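You operate a simulated robot arm through the tools that you are given. There is no shell and no other tool. Be economical: measure what you need, move in short steps, check, and stop when the job is done.

Carry out the task below with a simulated robot arm. There is one attempt and no reset: what you move stays moved.

## Task
Put the cheese sandwich on the top of the plant bench away on the dining table top. Then put the tea box on the top of the trivet rods. Then stack the tin that says "peas" from the top of the dark table on top of the tin labelled "cocoa". Keep to this order. Set down upright: tea box.

Only the result counts: the job must be done as asked and must still hold three seconds after the hand-in. Knocking over, shifting, dropping, spilling or breaking anything else fails it.

## Robot
A 7-joint arm with a vacuum gripper on a trunk, on a base that drives. Base frame: it is fixed to the floor where the robot stands at the start and does not move with it; the origin is under the middle of the robot, x ahead of it, y to its left, z up. Units: cm, rad, N and s.
With the tool pointing down near the work surface it reaches from about 10 to 34 cm from the robot's upright axis, wherever it stands. Its first joint turns from -1.204 to 3.002 rad. Places, roughly: cocoa tin, green tin, yellow tin [50, 125, 100]; dining table top [-50, 240, 80]; top of the trivet rods (24x20 cm) [-90, -366, 92]. Payload 1.06 kg.
Tool frame: the origin (TCP) lies in the middle of the cups' lips, and z points out of the cups. The gripper has 1 cup of 2.4 cm across, covering 2.4 by 2.4 cm (tool x, y); the bellows give 0.8 cm. With the vacuum on, a cup seals on a smooth face that it is pressed against (1 to 4 N); it does not hold porous or soft things. The pull reaches 23 N.
Orientation is that of the tool frame in the base frame, as [roll, pitch, yaw] about the fixed x, y, z axes, in that order (R = Rz(yaw) Ry(pitch) Rx(roll)). With the cups facing straight down, the tool's x points along the base's -x, its y along +y and its z along -z.

## Interface
- The arm moves only by the tool nudge_tool. Its argument "moves" is a list of rows, each a list of 3 entries, a list of its own where there are three numbers: the vacuum: 1 switches it on, 0 off, then the shift along the base's x, y, z in cm, then the turn, a rotation vector about the base's x, y, z in rad. In form: [[valve, [tx, ty, tz], [wx, wy, wz]], ...]. A call has 1 to 8 rows; each row is the pose to reach, as a shift and turn from the pose commanded when the call began. Each row takes 0.2 s and may step no farther than 5 cm and 0.15 rad from the row before; otherwise, or with a gripper value out of range, the whole call is refused. A pose out of reach is approached as far as the arm can. The call stops where the force on the tool passes 40 N (or 10 N more than at its start, if that is more) or the arm is blocked; 0.2 s more then pass. The pull builds up within a second once a cup has sealed. Time passes only in rows, and 0.2 s behind the last, so rows that repeat a pose give it time. It gives the time, the measured TCP pose, the force on the tool (base axes) and the pull of the vacuum at its end, in the units of the frame above (readings bear some noise), with the torque about the TCP (base axes, N m) and any sound that the robot's microphone picked up.
- Cameras (640 x 400 px; columns grow to the right, rows downward): "scene" is now at [18.61, 2.42, 118.7]; the picture's right is [0.33, -0.94, 0.00], its down [0.12, 0.04, -0.99] and it looks along [0.94, 0.33, 0.13] (base axes); focal length 214 px, centre (320, 200). "wrist" rides on the gripper at [7.8, 1.9, -9.6] in the tool frame; the picture's right is [-0.24, 0.97, 0.00], its down [-0.71, -0.17, -0.69] and it looks along [-0.67, -0.16, 0.73] (tool axes); focal length 243 px, centre (320, 200). There is no depth. A picture from a camera that has moved, and an enlarged one, comes with that camera's place and axes in the base frame and with its lens. The place of the scene camera against the robot may be out by one fixed shift of up to 1.2 cm in any direction.
- capture(camera): a new picture of that camera. No time passes.
- lift_body(by): slides the trunk up (or, below 0, down) by that many cm; the arm and the scene camera ride with it, the base frame stays. It gives what a move gives, with no picture.
- steer(legs): drives the robot by 1 to 6 legs, each [ahead, left, turn to the left] in cm, cm and rad, along the robot's own axes; the way and the turn of a leg run together, so that a leg with both is an arc; at most 150 cm and 3.142 rad a leg. The arm and the cameras ride along, it lands a little off, and it stops where it bumps. It gives what a move gives.
- aim_head(pan, tilt): turns the head with the scene camera to pan (to the left, within 1.396 rad either way) and tilt (down, from -0.506 to 1.204), counted from straight ahead of the robot. It gives what a move gives.
- enlarge(camera, box): a new picture of the part [left, top, right, bottom] of that camera's present view, enlarged. No time passes.
- finish_job(): hands the job in; it is judged then, once.

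Go step by step. Nothing tells you exact positions but the pictures and the camera data: compare them with the known pose of the tool, close in by small moves and look again before you grip or let go. The budget is 165 turns and 112 pictures, counting those below and the enlarged ones. Unless the task says otherwise, let go and move clear before handing in, and close with one line.

The tools are called after "Emit:" as a command line: name --argument value ..., lists and objects as JSON in quotes. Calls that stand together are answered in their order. nudge_tool: Moves the arm, as the interface text tells. Its arguments: {"type":"object","properties":{"moves":{"type":"array","items":{"type":"array"}}},"required":["moves"]} The other tools are called the same way: lift_body (by) slides the trunk up or down; steer (legs) drives the base; aim_head (pan, tilt) turns the head that bears the scene camera; capture (camera) takes a picture; enlarge (camera, box) takes an enlarged picture of a part of a camera's view; finish_job () hands the job in.

At the start:

```text
clock: 0.0
ee_pos: [27.52, 1.28, 116.5]
ee_rot: [3.141, -0.001, 3.139]
force: [5.0, 5.9, 0.6]
wrist_torque: [-0.57, 0.62, -0.68]
pull: 0.1
trunk travel left (down, up): [-28.4, 20.9]
robot x, y, heading: [0.16, 0.07, -0.002]
head pan, tilt: [0.342, -0.12]
```

scene: 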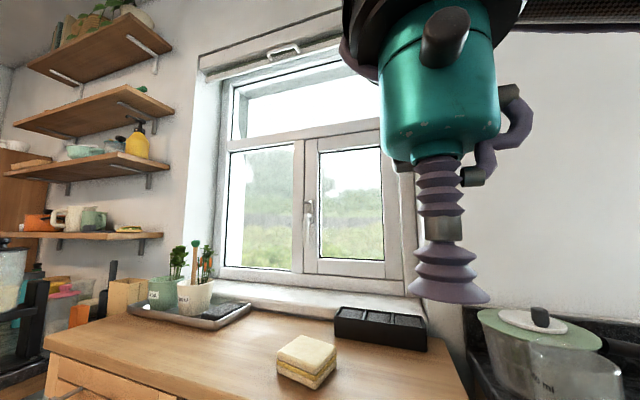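
wrist: 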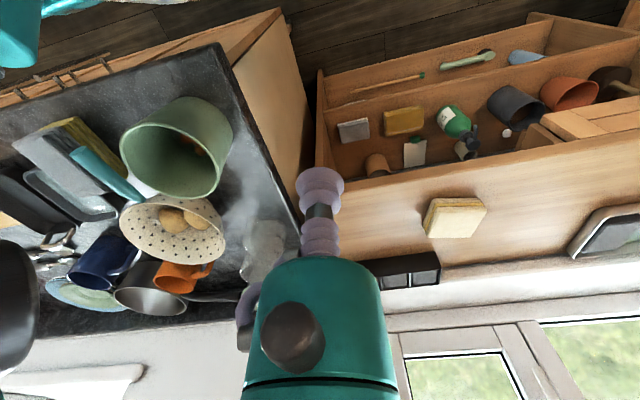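

The sandwich sits on the bench ahead, at about (62, 21, 92). I'll look around to understand the surroundings before driving.

Emit:
aim_head --pan 0.3 --tilt 0.7

Emit:
capture --camera "scene"

Emit:
aim_head --pan 1.396 --tilt 0.3

Emit:
capture --camera "scene"

Emit:
aim_head --pan -1.396 --tilt 0.3

Emit:
capture --camera "scene"

```text
clock: 1.1
ee_pos: [27.9, 1.23, 116.27]
ee_rot: [-3.138, 0.0, 3.131]
force: [68.3, 6.9, -3.5]
wrist_torque: [-0.81, 6.77, -1.99]
pull: 0.2
trunk travel left (down, up): [-28.4, 20.9]
robot x, y, heading: [0.54, -0.03, -0.001]
head pan, tilt: [0.3, 0.7]
```

```text
109 pictures are left
camera scene: at [18.76, 2.37, 118.4], right [0.32, -0.95, 0.0], down [0.09, 0.03, -1.0], along [0.94, 0.32, 0.1], focal length 214 px, centre (320, 200)
```

scene: 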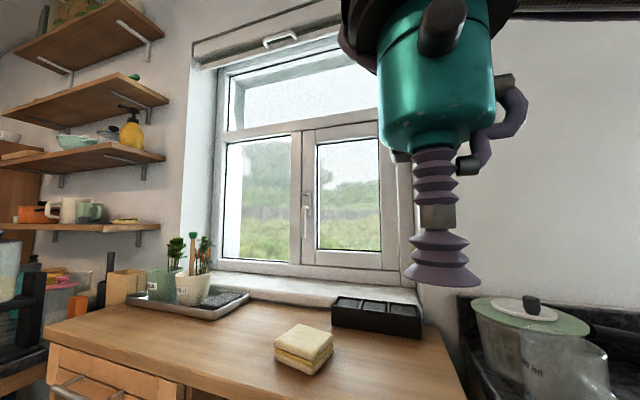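

```text
clock: 2.5
ee_pos: [27.52, 1.7, 116.46]
ee_rot: [3.131, 0.0, 3.113]
force: [-1.3, 114.8, 51.0]
wrist_torque: [-10.37, 5.07, -11.59]
pull: 0.1
trunk travel left (down, up): [-28.4, 20.9]
robot x, y, heading: [0.09, 0.15, -0.002]
head pan, tilt: [1.396, 0.3]
```

```text
108 pictures are left
camera scene: at [14.53, 6.85, 119.3], right [0.87, -0.48, 0.0], down [0.1, 0.17, -0.98], along [0.47, 0.86, 0.2], focal length 214 px, centre (320, 200)
```

scene: 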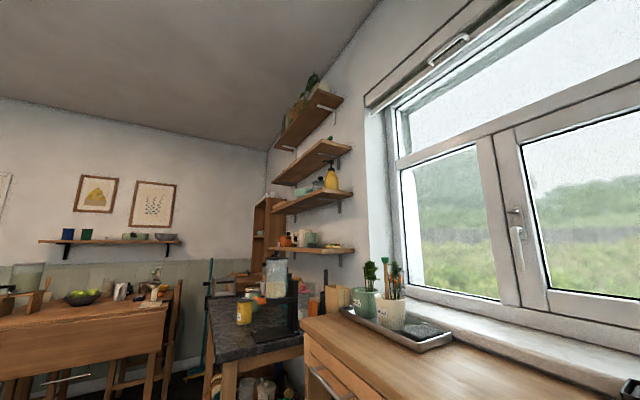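

```text
clock: 4.9
ee_pos: [27.58, 1.32, 116.54]
ee_rot: [-3.141, -0.001, 3.139]
force: [0.5, -0.1, -0.1]
wrist_torque: [0.0, -0.01, -0.01]
pull: 0.0
trunk travel left (down, up): [-28.4, 20.9]
robot x, y, heading: [-0.1, 0.02, 0.003]
head pan, tilt: [-1.396, 0.3]
```

```text
107 pictures are left
camera scene: at [12.12, -9.62, 114.78], right [-0.98, -0.17, 0.0], down [-0.05, 0.29, -0.96], along [0.17, -0.94, -0.3], focal length 214 px, centre (320, 200)
```

scene: 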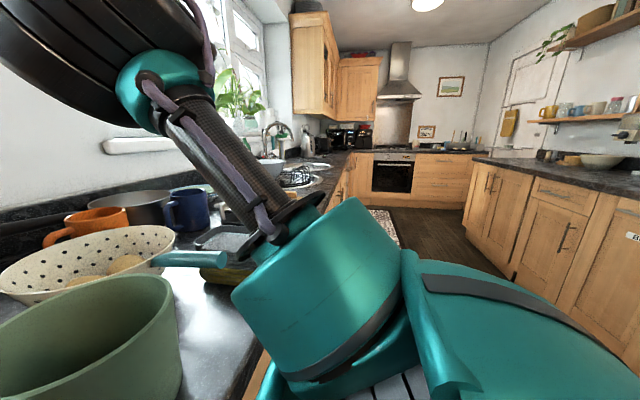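

Counter edge lies to the right (y<-11, x>21), and the bench front edge is near x=52. I'll shift left and then drive ahead, carefully.

Emit:
steer --legs '[[0, 30, 0], [22, 0, 0]]'

Emit:
aim_head --pan 0.0 --tilt 0.9

```text
clock: 8.3
ee_pos: [49.18, 31.55, 116.34]
ee_rot: [3.141, -0.001, -3.142]
force: [0.4, 1.4, 0.3]
wrist_torque: [-0.01, 0.03, -0.01]
pull: 0.1
trunk travel left (down, up): [-28.4, 20.9]
robot x, y, heading: [21.99, 30.5, 0.002]
head pan, tilt: [-1.396, 0.3]
```

```text
clock: 9.8
ee_pos: [49.83, 31.89, 116.03]
ee_rot: [-3.142, 0.009, 3.095]
force: [73.2, 118.7, -12.2]
wrist_torque: [-11.93, 6.36, -12.03]
pull: 0.2
trunk travel left (down, up): [-28.4, 20.9]
robot x, y, heading: [21.61, 30.0, 0.001]
head pan, tilt: [0.0, 0.901]
```

Emit:
capture --camera "scene"

Emit:
capture --camera "wrist"

```text
106 pictures are left
camera scene: at [39.77, 27.57, 110.24], right [-0.28, -0.96, 0.0], down [-0.7, 0.2, -0.69], along [0.66, -0.19, -0.73], focal length 214 px, centre (320, 200)
```

scene: 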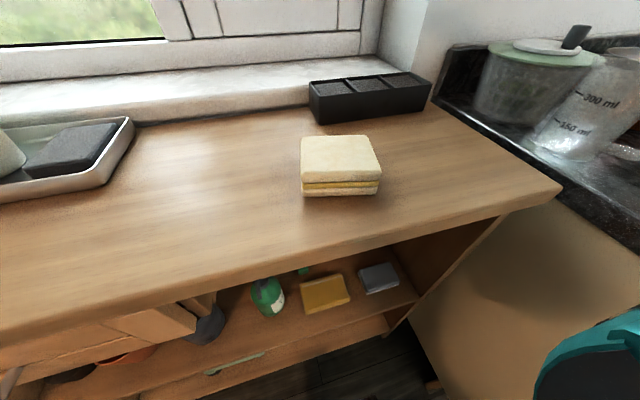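

```text
105 pictures are left
camera wrist: at [42.03, 34.11, 125.46], right [0.28, 0.96, 0.0], down [0.69, -0.2, 0.69], along [0.66, -0.19, -0.72], focal length 243 px, centre (320, 200)
```

wrist: 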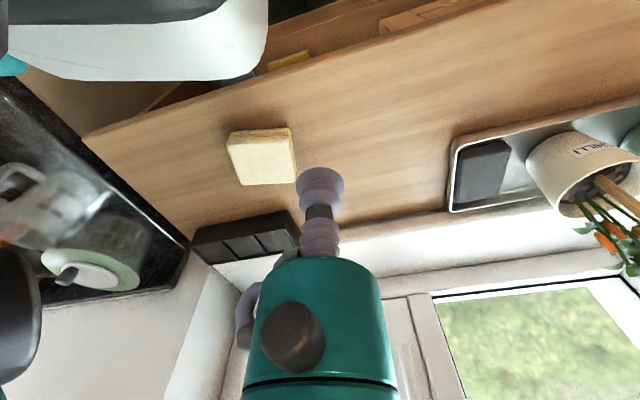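

Two views put the sandwich top near (60, 20, 94). I'll drive a little closer so it comes within reach.

Emit:
steer --legs '[[9, -4, 0]]'

Emit:
nudge_tool --moves '[[0, [0, -3, -3], [0, 0, 0]], [0, [0, -5, -6], [0, 0, 0]]]'

Emit:
capture --camera "scene"

Emit:
capture --camera "wrist"

```text
clock: 10.9
ee_pos: [58.94, 27.83, 115.93]
ee_rot: [-3.142, 0.007, 3.092]
force: [76.2, 120.0, -7.5]
wrist_torque: [-11.89, 7.11, -12.19]
pull: 0.0
trunk travel left (down, up): [-28.4, 20.9]
robot x, y, heading: [30.69, 26.26, -0.001]
head pan, tilt: [0.0, 0.901]
```

```text
clock: 11.2
ee_pos: [59.72, 27.47, 114.96]
ee_rot: [3.109, -0.006, 3.015]
force: [22.9, 84.7, 13.0]
wrist_torque: [-7.51, 3.23, -7.58]
pull: 0.0
trunk travel left (down, up): [-28.4, 20.9]
robot x, y, heading: [30.39, 26.35, 0.004]
head pan, tilt: [0.0, 0.901]
stopped in row 1: the force on the tool passed its limit (the readings are from after the stop); the commanded pose is now the measured one
```

```text
104 pictures are left
camera scene: at [48.34, 24.04, 109.39], right [-0.23, -0.97, 0.0], down [-0.78, 0.19, -0.6], along [0.59, -0.14, -0.8], focal length 214 px, centre (320, 200)
```

scene: 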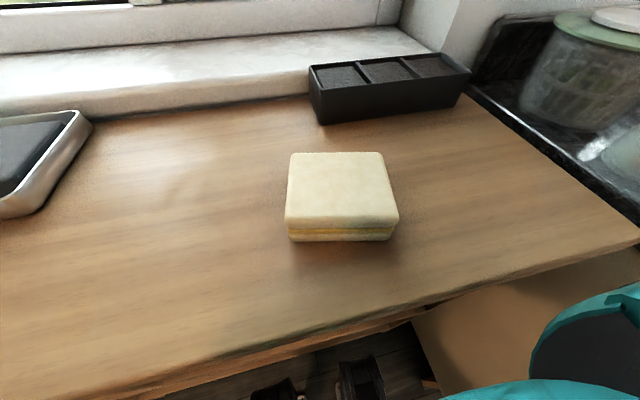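

```text
103 pictures are left
camera wrist: at [52.31, 30.03, 124.62], right [0.36, 0.93, 0.03], down [0.68, -0.28, 0.68], along [0.64, -0.22, -0.74], focal length 243 px, centre (320, 200)
```

wrist: 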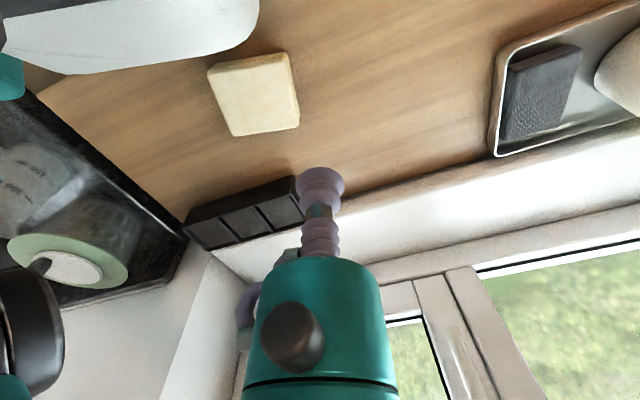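

The head is pressing against the arm (large forces), so I'll turn it away to the right first.

Emit:
aim_head --pan -0.6 --tilt 0.9

Emit:
nudge_tool --moves '[[0, [0, 0, 0], [0, 0, 0]], [0, [0, 0, 0], [0, 0, 0]]]'

```text
clock: 12.2
ee_pos: [59.52, 27.04, 115.09]
ee_rot: [3.117, -0.007, 3.04]
force: [-0.7, 0.2, -0.2]
wrist_torque: [0.01, -0.01, -0.01]
pull: 0.0
trunk travel left (down, up): [-28.4, 20.9]
robot x, y, heading: [30.02, 25.85, -0.002]
head pan, tilt: [-0.6, 0.901]
```

```text
clock: 12.8
ee_pos: [59.59, 27.25, 115.09]
ee_rot: [3.113, -0.007, 3.039]
force: [-0.8, -0.3, 0.0]
wrist_torque: [0.0, 0.0, 0.01]
pull: 0.0
trunk travel left (down, up): [-28.4, 20.9]
robot x, y, heading: [30.47, 26.4, 0.003]
head pan, tilt: [-0.6, 0.901]
```

Free now. The sandwich top is at about (59.5, 20, 95); I'll square the tool, move above it and look again.

Emit:
nudge_tool --moves '[[0, [0, -3.5, -1.5], [-0.028, -0.007, 0.1]], [0, [0, -7, -4], [-0.028, -0.007, 0.1]], [0, [0, -7, -8], [-0.028, -0.007, 0.1]], [0, [0, -7, -11], [-0.028, -0.007, 0.1]], [0, [0, -7, -11], [-0.028, -0.007, 0.1]]]'

Emit:
capture --camera "wrist"

Emit:
capture --camera "scene"

```text
clock: 13.3
ee_pos: [59.9, 24.83, 114.02]
ee_rot: [3.121, -0.006, 3.079]
force: [8.8, 16.7, 10.4]
wrist_torque: [-1.77, 1.96, -1.54]
pull: 0.0
trunk travel left (down, up): [-28.4, 20.9]
robot x, y, heading: [30.65, 26.28, -0.001]
head pan, tilt: [-0.6, 0.901]
stopped in row 2: the force on the tool passed its limit (the readings are from after the stop); the commanded pose is now the measured one
```

```text
102 pictures are left
camera wrist: at [52.32, 27.0, 123.62], right [0.3, 0.95, 0.02], down [0.7, -0.23, 0.68], along [0.65, -0.19, -0.74], focal length 243 px, centre (320, 200)
```

wrist: 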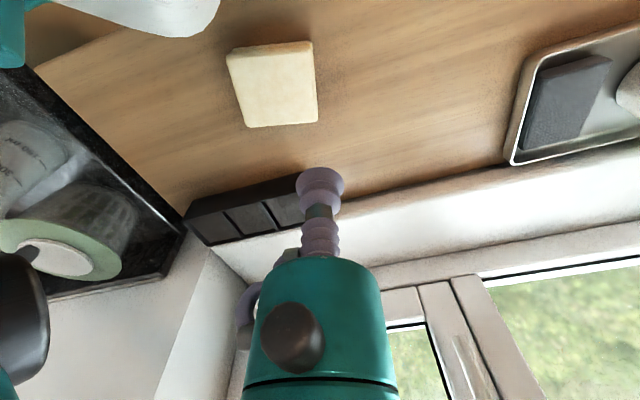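

```text
101 pictures are left
camera scene: at [47.12, 21.46, 109.41], right [-0.58, -0.81, 0.0], down [-0.64, 0.46, -0.61], along [0.49, -0.36, -0.79], focal length 214 px, centre (320, 200)
```

scene: 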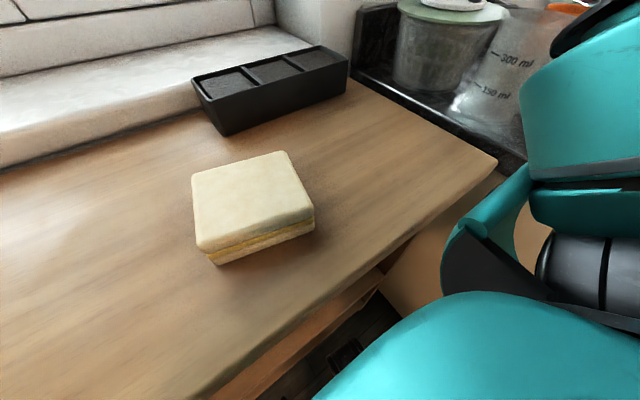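

The head is again in the arm's way, so I'll pan it fully right, where it was free before.

Emit:
aim_head --pan -1.3 --tilt 0.5

Emit:
nudge_tool --moves '[[0, [0, -2, -1.5], [-0.02, -0.006, 0.06]], [0, [0, -4.5, -4], [-0.02, -0.006, 0.06]], [0, [0, -4.5, -8], [-0.02, -0.006, 0.06]], [0, [0, -4.5, -8], [-0.02, -0.006, 0.06]]]'

Emit:
capture --camera "wrist"

Emit:
capture --camera "scene"

```text
clock: 14.3
ee_pos: [59.91, 24.79, 114.05]
ee_rot: [3.123, -0.004, 3.083]
force: [0.0, -0.2, 0.5]
wrist_torque: [0.01, 0.01, 0.04]
pull: 0.1
trunk travel left (down, up): [-28.4, 20.9]
robot x, y, heading: [30.78, 26.28, -0.001]
head pan, tilt: [-1.3, 0.499]
```

```text
clock: 15.3
ee_pos: [59.87, 20.43, 106.15]
ee_rot: [-3.14, 0.002, 3.141]
force: [0.1, 0.0, -0.6]
wrist_torque: [0.01, 0.02, -0.02]
pull: 0.2
trunk travel left (down, up): [-28.4, 20.9]
robot x, y, heading: [30.61, 26.01, 0.003]
head pan, tilt: [-1.3, 0.499]
```

```text
100 pictures are left
camera wrist: at [52.1, 22.15, 115.6], right [0.23, 0.97, 0.0], down [0.71, -0.17, 0.69], along [0.67, -0.16, -0.73], focal length 243 px, centre (320, 200)
```

wrist: 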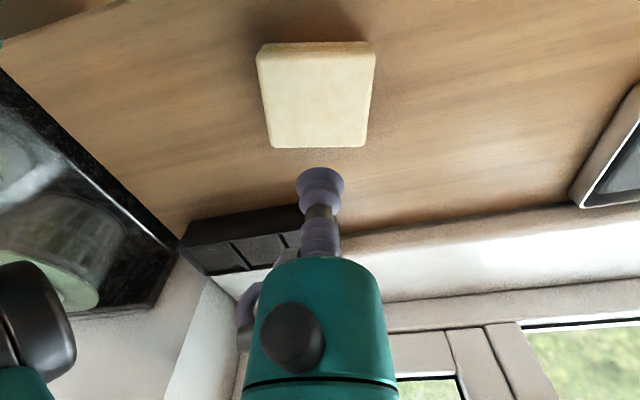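

```text
99 pictures are left
camera scene: at [43.52, 17.02, 112.94], right [-0.96, -0.27, 0.0], down [-0.13, 0.46, -0.88], along [0.24, -0.85, -0.48], focal length 214 px, centre (320, 200)
```

scene: 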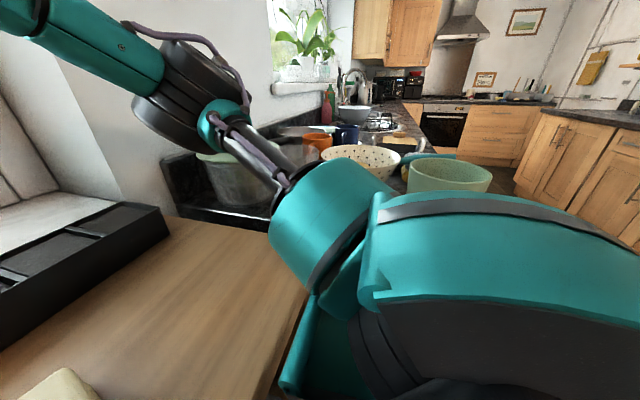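

The refined estimate puts the sandwich top centre at about (59, 20.3, 95–97). I'll descend partway and check.

Emit:
nudge_tool --moves '[[0, [-0.7, -0.1, -4], [0, 0, 0]], [0, [-0.7, -0.1, -7], [0, 0, 0]], [0, [-0.7, -0.1, -7], [0, 0, 0]]]'

Emit:
capture --camera "wrist"

```text
clock: 16.1
ee_pos: [59.33, 20.44, 99.04]
ee_rot: [-3.14, 0.001, -3.139]
force: [-0.2, -0.3, -0.8]
wrist_torque: [-0.02, 0.01, 0.04]
pull: 0.1
trunk travel left (down, up): [-28.4, 20.9]
robot x, y, heading: [30.86, 26.07, 0.003]
head pan, tilt: [-1.3, 0.499]
```

```text
98 pictures are left
camera wrist: at [51.41, 22.26, 108.53], right [0.23, 0.97, 0.0], down [0.71, -0.17, 0.69], along [0.67, -0.16, -0.73], focal length 243 px, centre (320, 200)
```

wrist: 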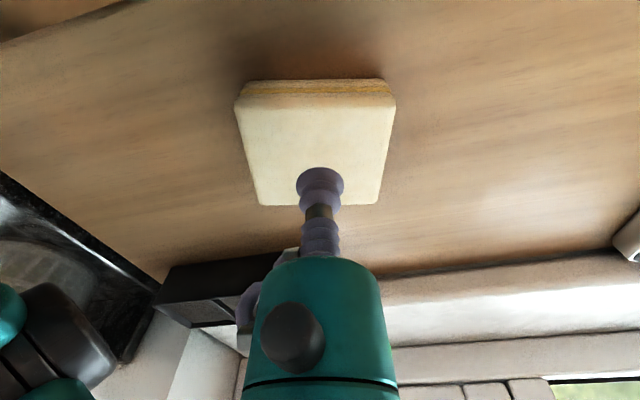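

The sandwich top is at about z=95.2 and centred beneath the cup. I'll approach with the vacuum on in small steps.

Emit:
nudge_tool --moves '[[1, [0.1, -0.2, -2], [0, 0, 0]], [1, [0.1, -0.2, -3.2], [0, 0, 0]], [1, [0.1, -0.2, -3.2], [0, 0, 0]]]'

Emit:
nudge_tool --moves '[[1, [0, 0, -0.4], [0, 0, 0]], [1, [0, 0, -0.4], [0, 0, 0]]]'

Emit:
nudge_tool --moves '[[1, [0, 0, -0.3], [0, 0, 0]], [1, [0, 0, -0.3], [0, 0, 0]]]'

```text
clock: 16.9
ee_pos: [59.27, 20.18, 95.83]
ee_rot: [-3.14, 0.003, -3.141]
force: [1.0, -0.9, 8.4]
wrist_torque: [0.0, -0.02, -0.01]
pull: 23.3
trunk travel left (down, up): [-28.4, 20.9]
robot x, y, heading: [30.63, 25.96, 0.003]
head pan, tilt: [-1.3, 0.499]
```

```text
clock: 17.5
ee_pos: [59.23, 20.27, 95.48]
ee_rot: [3.141, 0.003, -3.14]
force: [2.7, 3.8, 15.4]
wrist_torque: [-0.03, 0.03, -0.07]
pull: 22.5
trunk travel left (down, up): [-28.4, 20.9]
robot x, y, heading: [30.75, 26.12, 0.007]
head pan, tilt: [-1.3, 0.499]
```

```text
clock: 18.1
ee_pos: [59.35, 20.12, 95.06]
ee_rot: [-3.139, 0.001, -3.14]
force: [0.9, 8.2, 15.2]
wrist_torque: [-0.07, 0.0, -0.04]
pull: 23.1
trunk travel left (down, up): [-28.4, 20.9]
robot x, y, heading: [30.52, 26.63, 0.002]
head pan, tilt: [-1.3, 0.499]
```

It sealed at full pull. Lifting now.

Emit:
nudge_tool --moves '[[1, [0, 0, 1], [0, 0, 0]], [1, [0, 0, 4], [0, 0, 0]], [1, [0, 0, 8], [0, 0, 0]], [1, [0, 0, 12], [0, 0, 0]], [1, [0, 0, 14], [0, 0, 0]], [1, [0, 0, 14], [0, 0, 0]]]'

Emit:
capture --camera "wrist"

```text
clock: 19.5
ee_pos: [59.45, 19.77, 109.18]
ee_rot: [-3.14, 0.001, -3.14]
force: [-0.6, -0.5, -0.8]
wrist_torque: [0.02, 0.01, 0.02]
pull: 22.7
trunk travel left (down, up): [-28.4, 20.9]
robot x, y, heading: [30.48, 26.17, 0.004]
head pan, tilt: [-1.3, 0.499]
```

```text
97 pictures are left
camera wrist: at [51.59, 21.69, 118.81], right [0.23, 0.97, 0.0], down [0.71, -0.17, 0.69], along [0.67, -0.16, -0.73], focal length 243 px, centre (320, 200)
```

wrist: 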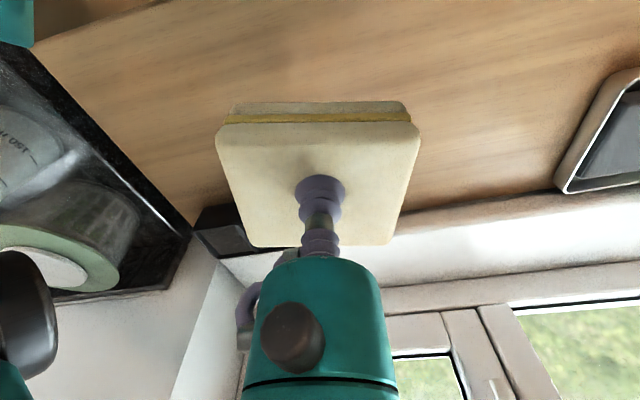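

The sandwich is held. I'll back off from the bench, turn left towards the dining table, and look.

Emit:
steer --legs '[[-60, 0, 0], [0, 0, 1.57]]'

Emit:
nudge_tool --moves '[[1, [-3, 0, 0], [0, 0, 0.1]], [1, [-6, 0, 0], [0, 0, 0.2]], [1, [-9, 0, 0], [0, 0, 0.3]], [1, [-12, -1, 0], [0, 0, 0.4]], [1, [-15, -3, 0], [0, 0, 0.5]], [1, [-15, -3, 0], [0, 0, 0.5]]]'

Emit:
aim_head --pan -0.5 --tilt 0.3

```text
clock: 26.7
ee_pos: [-22.7, 55.03, 109.25]
ee_rot: [-3.139, 0.0, -1.585]
force: [-0.2, 0.5, -0.9]
wrist_torque: [-0.01, 0.01, 0.03]
pull: 22.7
trunk travel left (down, up): [-28.4, 20.9]
robot x, y, heading: [-29.23, 26.27, 1.558]
head pan, tilt: [-1.3, 0.499]
```

```text
clock: 28.1
ee_pos: [-37.81, 52.17, 109.44]
ee_rot: [-3.142, 0.003, -1.084]
force: [1.1, 0.2, -1.4]
wrist_torque: [-0.01, 0.0, 0.0]
pull: 22.8
trunk travel left (down, up): [-28.4, 20.9]
robot x, y, heading: [-29.95, 26.25, 1.555]
head pan, tilt: [-1.3, 0.499]
```

```text
clock: 29.2
ee_pos: [-37.93, 52.01, 109.38]
ee_rot: [-3.141, 0.003, -1.085]
force: [-0.2, -0.2, -0.8]
wrist_torque: [0.0, -0.01, -0.03]
pull: 23.3
trunk travel left (down, up): [-28.4, 20.9]
robot x, y, heading: [-29.74, 26.36, 1.561]
head pan, tilt: [-0.499, 0.3]
```

Emit:
capture --camera "scene"

Emit:
capture --camera "wrist"

```text
96 pictures are left
camera scene: at [-24.63, 44.47, 114.77], right [0.87, -0.49, 0.0], down [-0.15, -0.26, -0.96], along [0.47, 0.83, -0.3], focal length 214 px, centre (320, 200)
```

scene: 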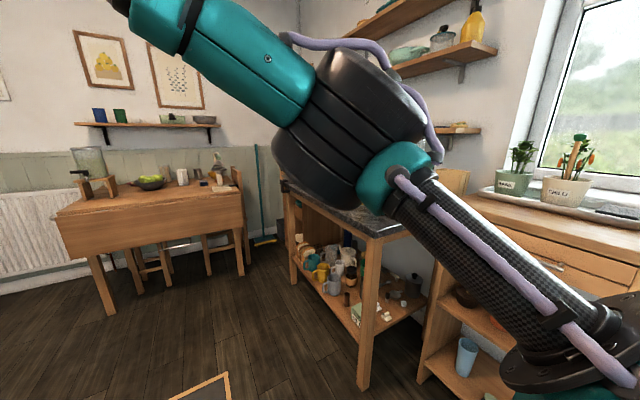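

```text
95 pictures are left
camera wrist: at [-35.79, 44.26, 118.89], right [-0.97, -0.25, 0.0], down [-0.18, 0.7, 0.69], along [-0.17, 0.67, -0.73], focal length 243 px, centre (320, 200)
```

wrist: 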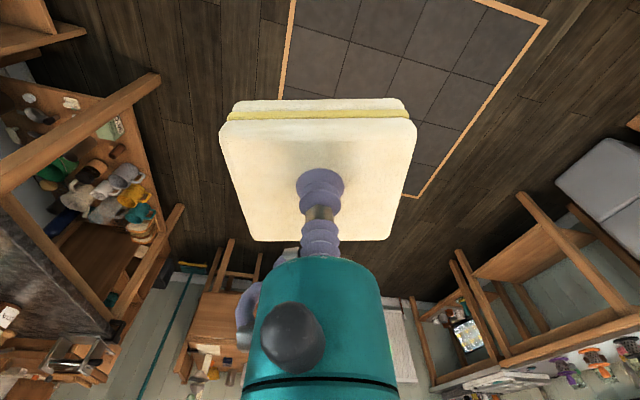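

The dining table front edge is around y≈186, spanning x≈-87 to -4, with a clear strip likely near the front. I'll drive closer.

Emit:
steer --legs '[[0, -15, 0], [100, 0, 0], [8, 25, 0]]'

Emit:
capture --camera "scene"

Emit:
capture --camera "wrist"

```text
clock: 36.9
ee_pos: [-47.37, 159.63, 109.45]
ee_rot: [-3.14, 0.002, -1.076]
force: [-0.4, 0.8, -0.8]
wrist_torque: [-0.03, -0.03, 0.0]
pull: 23.3
trunk travel left (down, up): [-28.4, 20.9]
robot x, y, heading: [-38.86, 134.1, 1.563]
head pan, tilt: [-0.499, 0.3]
```

```text
94 pictures are left
camera scene: at [-34.15, 152.1, 114.77], right [0.88, -0.48, 0.0], down [-0.14, -0.26, -0.96], along [0.46, 0.84, -0.3], focal length 214 px, centre (320, 200)
```

scene: 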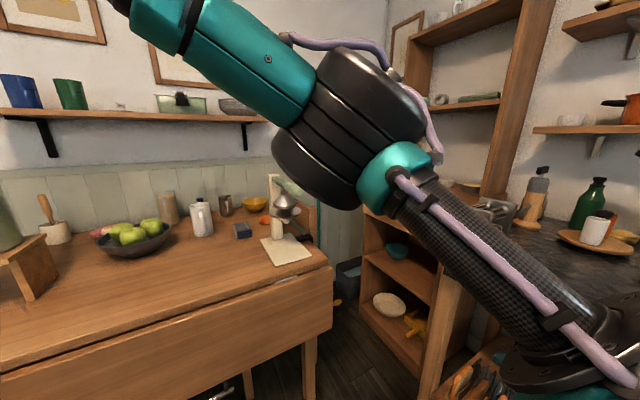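

```text
93 pictures are left
camera wrist: at [-45.29, 151.8, 118.89], right [-0.97, -0.25, 0.0], down [-0.19, 0.7, 0.69], along [-0.17, 0.66, -0.73], focal length 243 px, centre (320, 200)
```

wrist: 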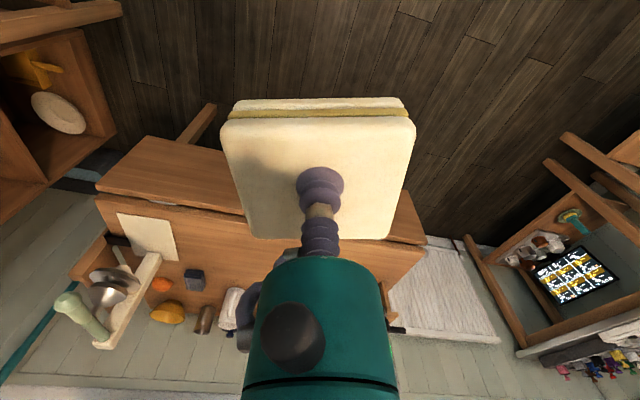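

Front table edge is at y≈195, and a clear spot exists near (-40, 208). I'll lower the trunk a bit and drive closer.

Emit:
lift_body --by -8

Emit:
steer --legs '[[39, 0, 0]]'

Emit:
capture --camera "scene"

Emit:
capture --camera "wrist"

```text
clock: 38.0
ee_pos: [-47.33, 159.53, 101.41]
ee_rot: [-3.141, 0.002, -1.076]
force: [-0.8, -0.7, -1.2]
wrist_torque: [-0.01, 0.03, 0.02]
pull: 23.2
trunk travel left (down, up): [-20.4, 28.9]
robot x, y, heading: [-38.73, 133.7, 1.565]
head pan, tilt: [-0.499, 0.3]
```

```text
clock: 40.5
ee_pos: [-47.21, 198.75, 101.33]
ee_rot: [-3.14, 0.001, -1.074]
force: [0.0, 0.4, -0.6]
wrist_torque: [-0.05, -0.01, 0.0]
pull: 22.6
trunk travel left (down, up): [-20.4, 28.9]
robot x, y, heading: [-38.4, 173.0, 1.569]
head pan, tilt: [-0.499, 0.3]
```

```text
92 pictures are left
camera scene: at [-34.02, 193.3, 106.74], right [0.88, -0.48, 0.0], down [-0.14, -0.26, -0.96], along [0.46, 0.84, -0.3], focal length 214 px, centre (320, 200)
```

scene: 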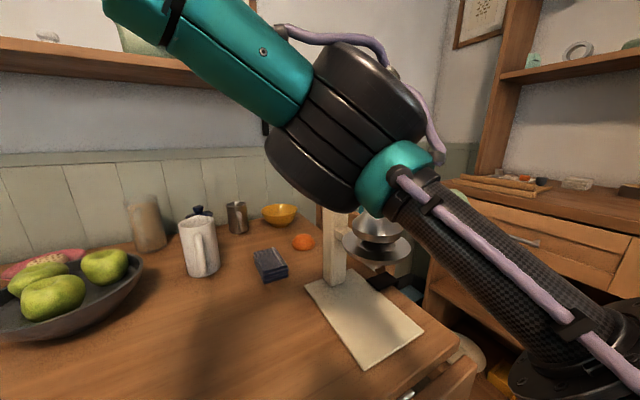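

```text
91 pictures are left
camera wrist: at [-45.17, 190.92, 110.88], right [-0.97, -0.26, 0.0], down [-0.19, 0.7, 0.69], along [-0.18, 0.66, -0.73], focal length 243 px, centre (320, 200)
```

wrist: 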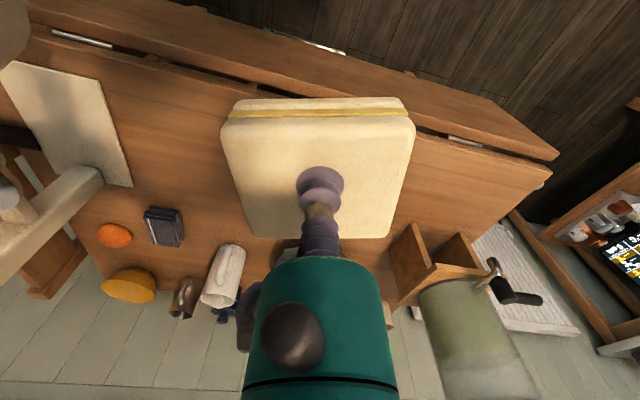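

I want to know my own base's clearance to the table leaf, so I'll look down.

Emit:
aim_head --pan -0.5 --tilt 1.2

Emit:
capture --camera "scene"

```text
clock: 41.7
ee_pos: [-47.22, 198.84, 101.3]
ee_rot: [-3.14, 0.001, -1.072]
force: [0.9, 0.3, -1.4]
wrist_torque: [0.02, 0.02, -0.01]
pull: 22.4
trunk travel left (down, up): [-20.4, 28.9]
robot x, y, heading: [-38.21, 172.91, 1.571]
head pan, tilt: [-0.499, 1.201]
```

```text
90 pictures are left
camera scene: at [-35.82, 190.01, 99.54], right [0.88, -0.48, 0.0], down [-0.45, -0.82, -0.36], along [0.17, 0.32, -0.93], focal length 214 px, centre (320, 200)
```

scene: 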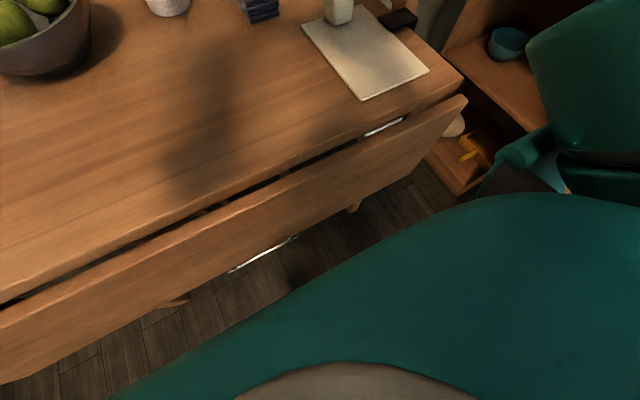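

The leaf hangs at y≈200 and my body front is ~191, so 3 cm more is safe. I'll turn the head aside, creep forward and bring the sandwich over the clear spot.

Emit:
aim_head --pan -1.3 --tilt 0.5

Emit:
steer --legs '[[3.5, 0, 0]]'

Emit:
nudge_tool --moves '[[1, [3, 2, 0], [0, 0, -0.1]], [1, [6, 4, 0], [0, 0, -0.2]], [1, [9, 6, 0], [0, 0, -0.3]], [1, [11, 7.5, 0], [0, 0, -0.4]], [1, [11, 7.5, -3], [0, 0, -0.49]], [1, [11, 7.5, -3], [0, 0, -0.49]]]'

Emit:
capture --camera "wrist"

```text
clock: 42.8
ee_pos: [-47.42, 199.53, 100.79]
ee_rot: [-3.131, 0.01, -1.1]
force: [-24.0, 132.4, -57.0]
wrist_torque: [-7.68, -0.59, 1.87]
pull: 22.7
trunk travel left (down, up): [-20.4, 28.9]
robot x, y, heading: [-38.72, 173.24, 1.571]
head pan, tilt: [-1.3, 0.499]
```

```text
clock: 43.7
ee_pos: [-47.47, 203.06, 100.87]
ee_rot: [-3.136, 0.008, -1.101]
force: [-35.5, 131.0, -42.8]
wrist_torque: [-9.12, -2.17, 0.71]
pull: 22.7
trunk travel left (down, up): [-20.4, 28.9]
robot x, y, heading: [-38.92, 176.52, 1.562]
head pan, tilt: [-1.3, 0.499]
```

```text
clock: 45.3
ee_pos: [-39.6, 208.82, 99.44]
ee_rot: [-3.107, 0.094, -1.543]
force: [-1.5, 0.7, -0.7]
wrist_torque: [-0.01, -0.02, 0.0]
pull: 22.4
trunk travel left (down, up): [-20.4, 28.9]
robot x, y, heading: [-38.42, 176.84, 1.577]
head pan, tilt: [-1.3, 0.499]
stopped in row 6: the arm was blocked; the commanded pose is now the measured one
```

```text
89 pictures are left
camera wrist: at [-41.71, 200.21, 108.2], right [-0.98, 0.21, -0.01], down [0.13, 0.64, 0.75], along [0.17, 0.74, -0.66], focal length 243 px, centre (320, 200)
```

wrist: 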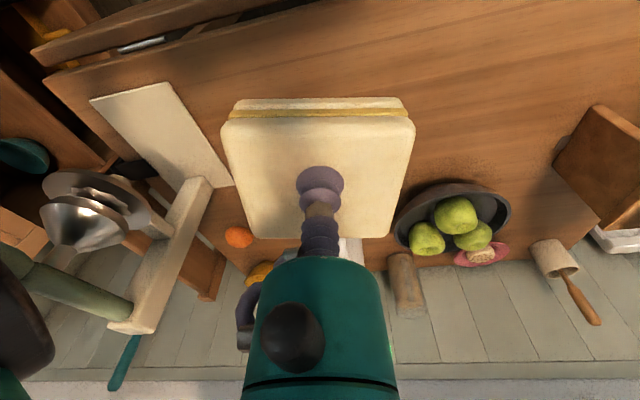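

Clear now; the spot beneath is free. I'll square the tool and descend partly.

Emit:
nudge_tool --moves '[[1, [1, 0.3, 0], [-0.05, 0.016, -0.015]], [1, [2, 0.7, -1], [-0.095, 0.032, -0.03]], [1, [2, 0.7, -4], [-0.095, 0.032, -0.03]], [1, [2, 0.7, -8], [-0.095, 0.032, -0.03]], [1, [2, 0.7, -8], [-0.095, 0.032, -0.03]]]'

Emit:
capture --camera "wrist"

Emit:
capture --camera "scene"

```text
clock: 46.2
ee_pos: [-39.52, 207.19, 98.82]
ee_rot: [-3.12, 0.214, -1.517]
force: [0.3, 0.5, -1.5]
wrist_torque: [-0.02, -0.03, -0.01]
pull: 22.9
trunk travel left (down, up): [-20.4, 28.9]
robot x, y, heading: [-38.89, 176.33, 1.584]
head pan, tilt: [-1.3, 0.499]
stopped in row 4: the arm was blocked; the commanded pose is now the measured one
```

```text
88 pictures are left
camera wrist: at [-41.16, 197.3, 106.43], right [-0.98, 0.18, 0.03], down [0.13, 0.55, 0.82], along [0.13, 0.81, -0.57], focal length 243 px, centre (320, 200)
```

wrist: 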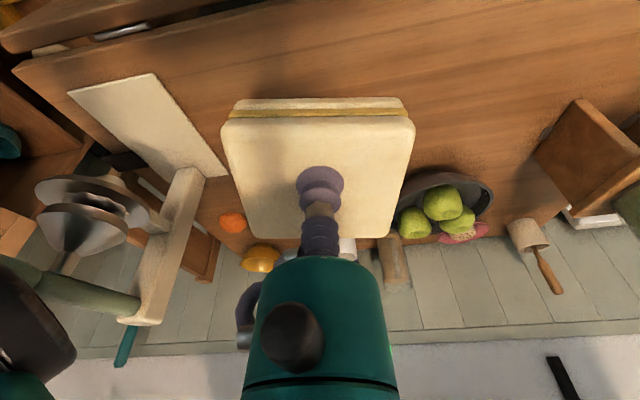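

```text
87 pictures are left
camera scene: at [-32.77, 189.66, 105.16], right [0.28, -0.96, -0.01], down [-0.44, -0.12, -0.89], along [0.85, 0.26, -0.46], focal length 214 px, centre (320, 200)
```

scene: 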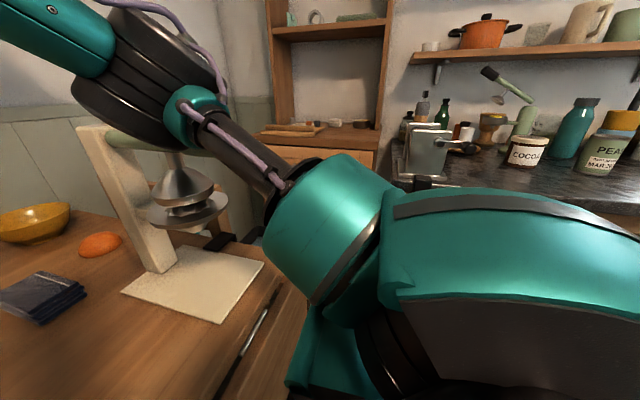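

The arm (not the tool) is blocked, maybe the elbow near the white press stand. I'll back up and away to the left/upwards before anything shifts.

Emit:
nudge_tool --moves '[[1, [-1, -1, 2], [0, 0, 0]], [1, [-3, -2, 4], [0, 0, 0]], [1, [-3, -2, 4], [0, 0, 0]]]'

Emit:
capture --camera "scene"

```text
clock: 47.0
ee_pos: [-39.21, 207.09, 102.1]
ee_rot: [3.133, 0.181, -1.547]
force: [0.7, 0.1, -0.4]
wrist_torque: [0.0, 0.01, -0.01]
pull: 22.3
trunk travel left (down, up): [-20.4, 28.9]
robot x, y, heading: [-38.58, 176.96, 1.579]
head pan, tilt: [-1.3, 0.499]
```

```text
86 pictures are left
camera scene: at [-29.89, 191.19, 104.86], right [0.28, -0.96, 0.0], down [-0.46, -0.13, -0.88], along [0.84, 0.24, -0.48], focal length 214 px, centre (320, 200)
```

scene: 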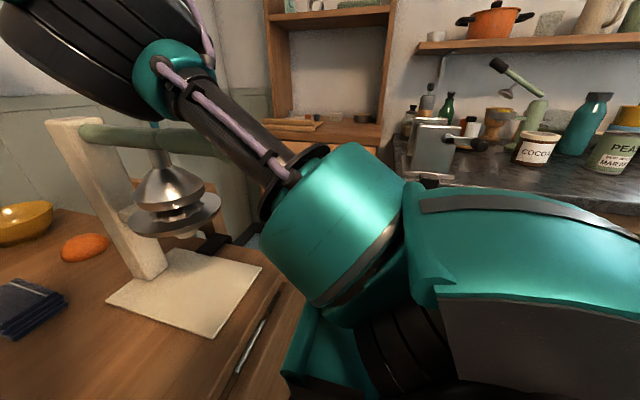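

The head had been deflected by the arm, so that was the block; the stand looks untouched. Now I settle and square up the tool.

Emit:
nudge_tool --moves '[[1, [0, 0, 0], [0, 0, 0]], [1, [1, 0.8, 0], [-0.09, 0, 0]], [1, [2, 1.5, 0], [-0.18, -0.01, -0.02]], [1, [2, 1.5, 0], [-0.18, -0.01, -0.02]], [1, [2, 1.5, 0], [-0.18, -0.01, -0.02]]]'

Emit:
capture --camera "scene"

```text
clock: 48.2
ee_pos: [-37.58, 208.26, 101.96]
ee_rot: [-3.139, 0.003, -1.563]
force: [-0.4, 0.3, -1.4]
wrist_torque: [-0.01, 0.0, -0.01]
pull: 23.2
trunk travel left (down, up): [-20.4, 28.9]
robot x, y, heading: [-38.73, 176.22, 1.584]
head pan, tilt: [-1.3, 0.499]
```

```text
85 pictures are left
camera scene: at [-30.11, 191.14, 104.91], right [0.28, -0.96, 0.0], down [-0.46, -0.13, -0.88], along [0.84, 0.24, -0.48], focal length 214 px, centre (320, 200)
```

scene: 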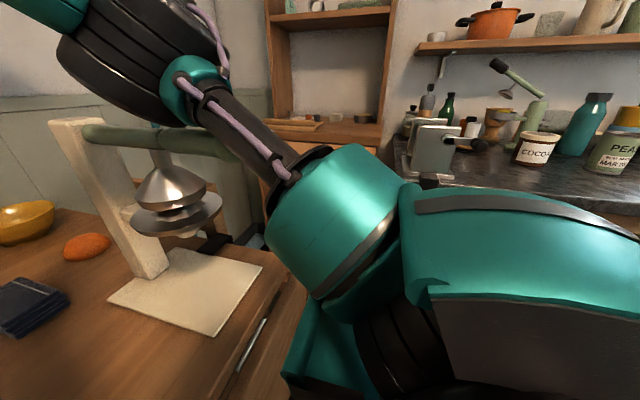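

The elbow would sit right above the press's bar, so I'll raise the arm, then shift the robot 12 cm left so the arm clears it.

Emit:
nudge_tool --moves '[[1, [0, 0, 2], [0, 0, 0]], [1, [0, 0, 4], [0, 0, 0]], [1, [0, 0, 4], [0, 0, 0]]]'

Emit:
steer --legs '[[0, 12, 0]]'

Emit:
capture --camera "scene"

Emit:
capture --camera "wrist"

```text
clock: 49.0
ee_pos: [-37.59, 208.34, 106.05]
ee_rot: [3.141, 0.002, -1.563]
force: [-0.6, -0.3, -1.1]
wrist_torque: [0.0, 0.0, -0.04]
pull: 22.9
trunk travel left (down, up): [-20.4, 28.9]
robot x, y, heading: [-39.22, 176.41, 1.584]
head pan, tilt: [-1.3, 0.499]
```

```text
clock: 50.3
ee_pos: [-49.63, 208.2, 106.01]
ee_rot: [-3.141, 0.003, -1.56]
force: [-0.2, 0.0, -1.3]
wrist_torque: [0.0, -0.01, 0.0]
pull: 22.7
trunk travel left (down, up): [-20.4, 28.9]
robot x, y, heading: [-50.7, 176.52, 1.581]
head pan, tilt: [-1.3, 0.499]
```

```text
84 pictures are left
camera scene: at [-42.07, 191.02, 104.9], right [0.28, -0.96, 0.0], down [-0.46, -0.13, -0.88], along [0.84, 0.25, -0.48], focal length 214 px, centre (320, 200)
```

scene: 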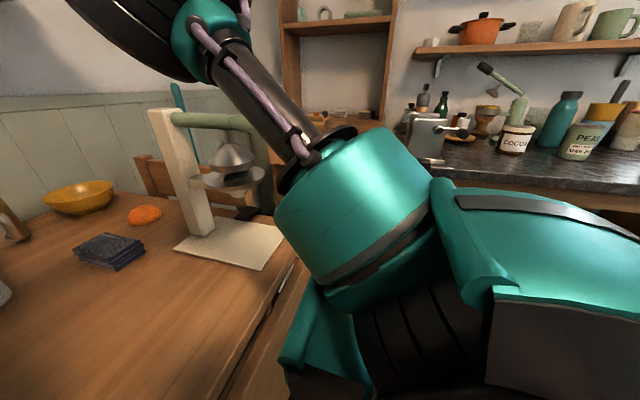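

```text
83 pictures are left
camera wrist: at [-51.48, 200.34, 115.59], right [-0.97, 0.23, 0.0], down [0.16, 0.71, 0.69], along [0.16, 0.67, -0.73], focal length 243 px, centre (320, 200)
```

wrist: 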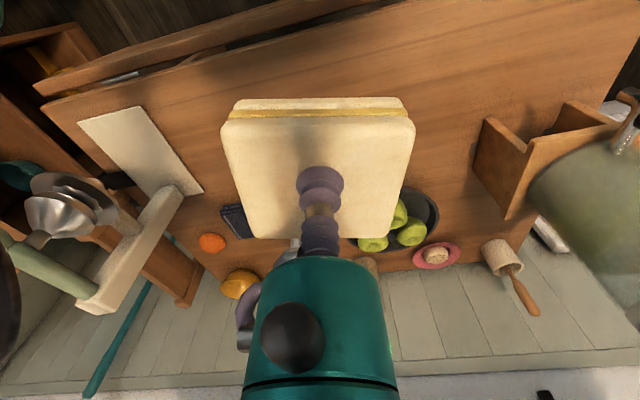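

Everything is clear now: bowl starts at y≈222, sandwich will span 203.5–214. Descend in stages.

Emit:
nudge_tool --moves '[[1, [0, 0.5, -4], [0, 0, 0]], [1, [0, 0.8, -8], [0, 0, 0]], [1, [0, 0.8, -12], [0, 0, 0]], [1, [0, 0.8, -15], [0, 0, 0]], [1, [0, 0.8, -15], [0, 0, 0]]]'

Emit:
capture --camera "scene"

Emit:
capture --camera "wrist"

```text
clock: 51.5
ee_pos: [-49.54, 208.84, 91.12]
ee_rot: [-3.14, 0.003, -1.561]
force: [-0.1, 0.8, -0.6]
wrist_torque: [-0.03, -0.01, 0.0]
pull: 23.0
trunk travel left (down, up): [-20.4, 28.9]
robot x, y, heading: [-50.89, 176.24, 1.589]
head pan, tilt: [-1.3, 0.499]
```

```text
82 pictures are left
camera scene: at [-42.05, 191.02, 104.9], right [0.28, -0.96, 0.0], down [-0.46, -0.13, -0.88], along [0.84, 0.25, -0.48], focal length 214 px, centre (320, 200)
```

scene: 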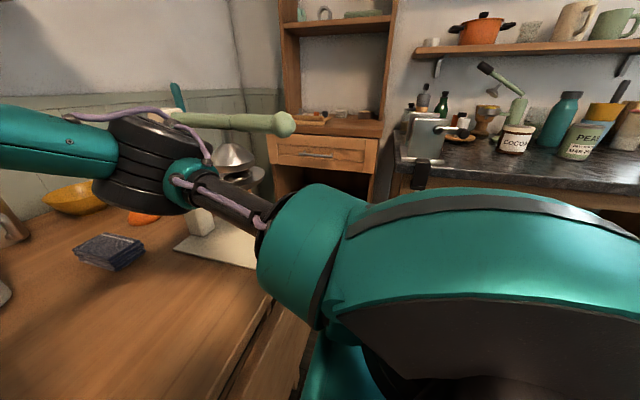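

```text
81 pictures are left
camera wrist: at [-51.28, 200.99, 100.68], right [-0.97, 0.23, 0.0], down [0.17, 0.71, 0.69], along [0.16, 0.67, -0.73], focal length 243 px, centre (320, 200)
```

wrist: 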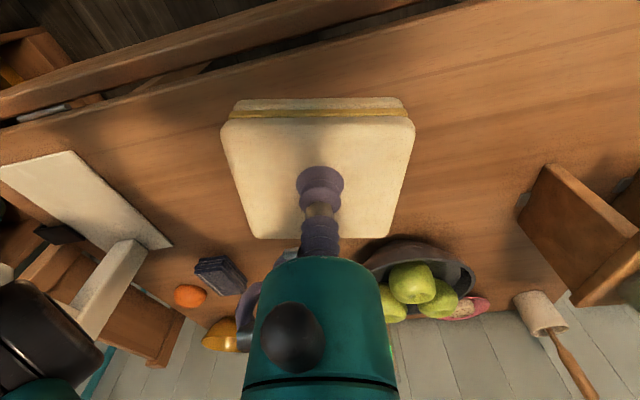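

Still clear. I'll continue down in smaller steps, watching the force.

Emit:
nudge_tool --moves '[[1, [0, 0, -2], [0, 0, 0]], [1, [0, 0, -3], [0, 0, 0]], [1, [0, 0, -3], [0, 0, 0]]]'

Emit:
capture --camera "wrist"

```text
clock: 52.3
ee_pos: [-49.68, 208.88, 88.11]
ee_rot: [-3.141, 0.005, -1.563]
force: [-1.0, -1.0, -1.3]
wrist_torque: [0.0, 0.0, 0.02]
pull: 22.9
trunk travel left (down, up): [-20.4, 28.9]
robot x, y, heading: [-50.89, 176.57, 1.587]
head pan, tilt: [-1.3, 0.499]
```

```text
80 pictures are left
camera wrist: at [-51.39, 201.03, 97.63], right [-0.97, 0.23, 0.0], down [0.17, 0.71, 0.69], along [0.16, 0.67, -0.73], focal length 243 px, centre (320, 200)
```

wrist: 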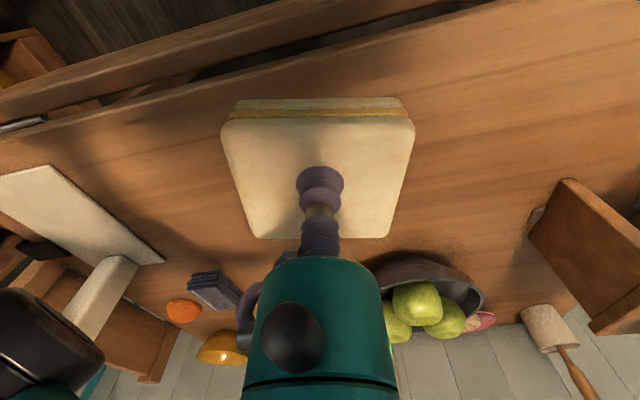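

Emit:
nudge_tool --moves '[[1, [0, 0, -0.8], [0, 0, 0]], [1, [0, 0, -1.6], [0, 0, 0]], [1, [0, 0, -1.6], [0, 0, 0]]]'

```text
clock: 53.1
ee_pos: [-49.65, 209.08, 86.41]
ee_rot: [3.141, 0.003, -1.563]
force: [0.3, -0.3, -0.8]
wrist_torque: [-0.03, 0.02, 0.03]
pull: 22.4
trunk travel left (down, up): [-20.4, 28.9]
robot x, y, heading: [-50.69, 176.57, 1.577]
head pan, tilt: [-1.3, 0.499]
```

No contact yet at z=86.4; stepping further down.

Emit:
nudge_tool --moves '[[1, [0, 0, -0.5], [0, 0, 0]], [1, [0, 0, -1], [0, 0, 0]], [1, [0, 0, -1], [0, 0, 0]]]'

```text
clock: 53.9
ee_pos: [-49.57, 209.05, 85.36]
ee_rot: [-3.141, 0.004, -1.562]
force: [0.4, 0.2, -0.5]
wrist_torque: [0.0, 0.02, 0.0]
pull: 22.5
trunk travel left (down, up): [-20.4, 28.9]
robot x, y, heading: [-50.61, 176.21, 1.582]
head pan, tilt: [-1.3, 0.499]
```

Emit:
nudge_tool --moves '[[1, [0, 0, -0.5], [0, 0, 0]], [1, [0, 0, -0.5], [0, 0, 0]]]'

Emit:
capture --camera "wrist"

```text
clock: 54.5
ee_pos: [-49.64, 209.01, 85.07]
ee_rot: [3.142, 0.003, -1.563]
force: [0.1, 0.3, -1.0]
wrist_torque: [0.0, 0.0, -0.02]
pull: 22.9
trunk travel left (down, up): [-20.4, 28.9]
robot x, y, heading: [-50.66, 176.57, 1.576]
head pan, tilt: [-1.3, 0.499]
```

```text
79 pictures are left
camera wrist: at [-51.41, 201.16, 94.42], right [-0.97, 0.23, 0.0], down [0.16, 0.71, 0.69], along [0.16, 0.67, -0.73], focal length 243 px, centre (320, 200)
```

wrist: 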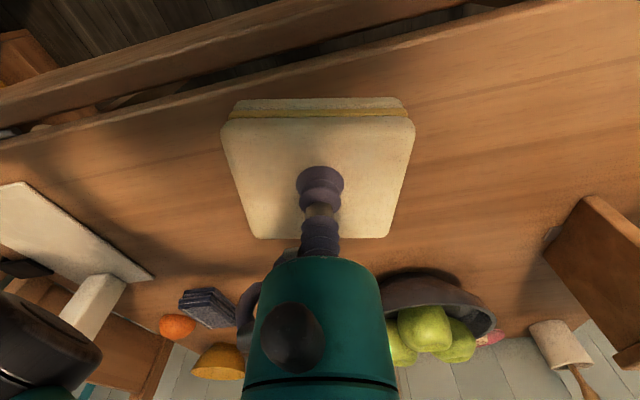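

Emit:
nudge_tool --moves '[[1, [0, 0, -0.5], [0, 0, 0]], [1, [0, 0, -1], [0, 0, 0]], [1, [0, 0, -1], [0, 0, 0]]]'

```text
clock: 55.3
ee_pos: [-49.52, 208.97, 83.9]
ee_rot: [-3.141, 0.004, -1.562]
force: [0.5, -0.1, -2.2]
wrist_torque: [0.01, -0.01, -0.01]
pull: 22.9
trunk travel left (down, up): [-20.4, 28.9]
robot x, y, heading: [-50.81, 176.63, 1.583]
head pan, tilt: [-1.3, 0.499]
```

Emit:
nudge_tool --moves '[[1, [0, 0, -0.5], [0, 0, 0]], [1, [0, 0, -1], [0, 0, 0]], [1, [0, 0, -1], [0, 0, 0]]]'

```text
clock: 56.1
ee_pos: [-49.51, 208.98, 82.99]
ee_rot: [-3.141, 0.004, -1.561]
force: [-0.4, 0.2, -0.5]
wrist_torque: [-0.02, -0.01, 0.0]
pull: 23.3
trunk travel left (down, up): [-20.4, 28.9]
robot x, y, heading: [-50.62, 176.46, 1.581]
head pan, tilt: [-1.3, 0.499]
```

Emit:
nudge_tool --moves '[[1, [0, 0, -0.5], [0, 0, 0]], [1, [0, 0, -1], [0, 0, 0]], [1, [0, 0, -1], [0, 0, 0]]]'

Emit:
capture --camera "wrist"

```text
clock: 56.9
ee_pos: [-49.55, 208.96, 81.89]
ee_rot: [-3.141, 0.003, -1.562]
force: [0.6, 0.2, -2.1]
wrist_torque: [-0.02, 0.01, -0.01]
pull: 22.4
trunk travel left (down, up): [-20.4, 28.9]
robot x, y, heading: [-50.51, 176.44, 1.581]
head pan, tilt: [-1.3, 0.499]
```

```text
78 pictures are left
camera wrist: at [-51.4, 201.14, 91.43], right [-0.97, 0.23, 0.0], down [0.16, 0.71, 0.69], along [0.16, 0.67, -0.73], focal length 243 px, centre (320, 200)
```

wrist: 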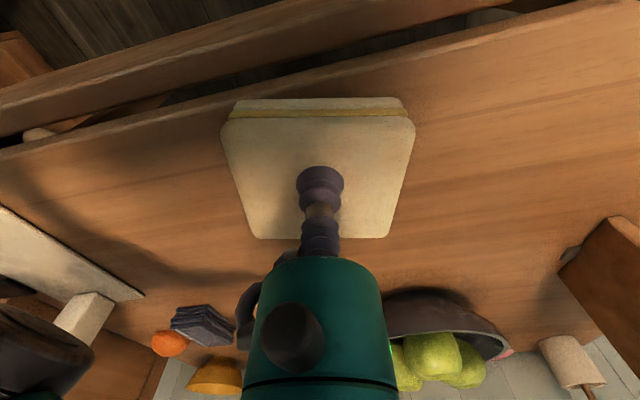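

The table is lower than told (~76–77) and the sandwich's front edge is near the table's rim, so I'll raise a little and move about 3.5 cm further in.

Emit:
nudge_tool --moves '[[1, [0, 0, 2], [0, 0, 0]], [1, [0, 0, 2], [0, 0, 0]]]'

Emit:
steer --legs '[[2.5, 0, 0]]'

Emit:
nudge_tool --moves '[[1, [0, 1, -1], [0, 0, 0]], [1, [0, 1, -3], [0, 0, 0]], [1, [0, 1, -3], [0, 0, 0]]]'

Emit:
capture --camera "wrist"

```text
clock: 57.5
ee_pos: [-49.54, 209.08, 83.81]
ee_rot: [-3.141, 0.004, -1.562]
force: [0.3, 0.2, -1.0]
wrist_torque: [0.02, -0.01, 0.0]
pull: 23.0
trunk travel left (down, up): [-20.4, 28.9]
robot x, y, heading: [-50.94, 176.64, 1.581]
head pan, tilt: [-1.3, 0.499]
```

```text
clock: 58.3
ee_pos: [-49.48, 211.56, 83.92]
ee_rot: [-3.141, 0.003, -1.562]
force: [-0.3, -0.2, -1.2]
wrist_torque: [0.01, 0.0, -0.04]
pull: 23.2
trunk travel left (down, up): [-20.4, 28.9]
robot x, y, heading: [-50.54, 178.99, 1.584]
head pan, tilt: [-1.3, 0.499]
```

```text
clock: 59.1
ee_pos: [-49.54, 212.49, 80.85]
ee_rot: [3.139, 0.004, -1.561]
force: [-0.1, 0.4, -0.7]
wrist_torque: [-0.02, -0.02, 0.01]
pull: 23.5
trunk travel left (down, up): [-20.4, 28.9]
robot x, y, heading: [-50.67, 178.84, 1.586]
head pan, tilt: [-1.3, 0.499]
```

```text
77 pictures are left
camera wrist: at [-51.36, 204.66, 90.4], right [-0.97, 0.23, 0.0], down [0.17, 0.71, 0.69], along [0.16, 0.67, -0.73], focal length 243 px, centre (320, 200)
```

wrist: 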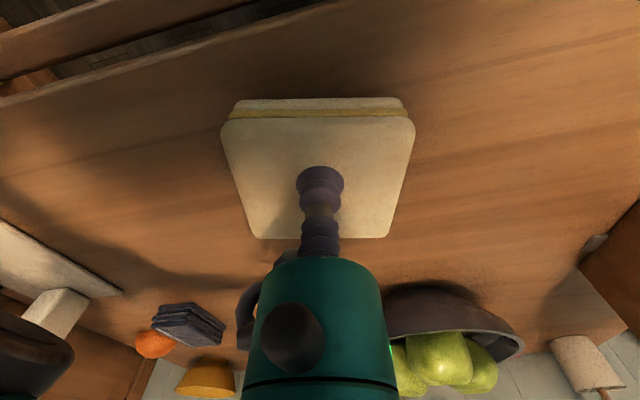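

Margin to the rim is good now. Stepping down to contact.

Emit:
nudge_tool --moves '[[1, [0, 0, -0.5], [0, 0, 0]], [1, [0, 0, -0.9], [0, 0, 0]], [1, [0, 0, -0.9], [0, 0, 0]]]'

```text
clock: 59.9
ee_pos: [-49.58, 212.48, 79.89]
ee_rot: [3.141, 0.004, -1.561]
force: [0.2, 0.3, -1.2]
wrist_torque: [0.0, -0.01, 0.0]
pull: 22.7
trunk travel left (down, up): [-20.4, 28.9]
robot x, y, heading: [-50.86, 178.88, 1.587]
head pan, tilt: [-1.3, 0.499]
```

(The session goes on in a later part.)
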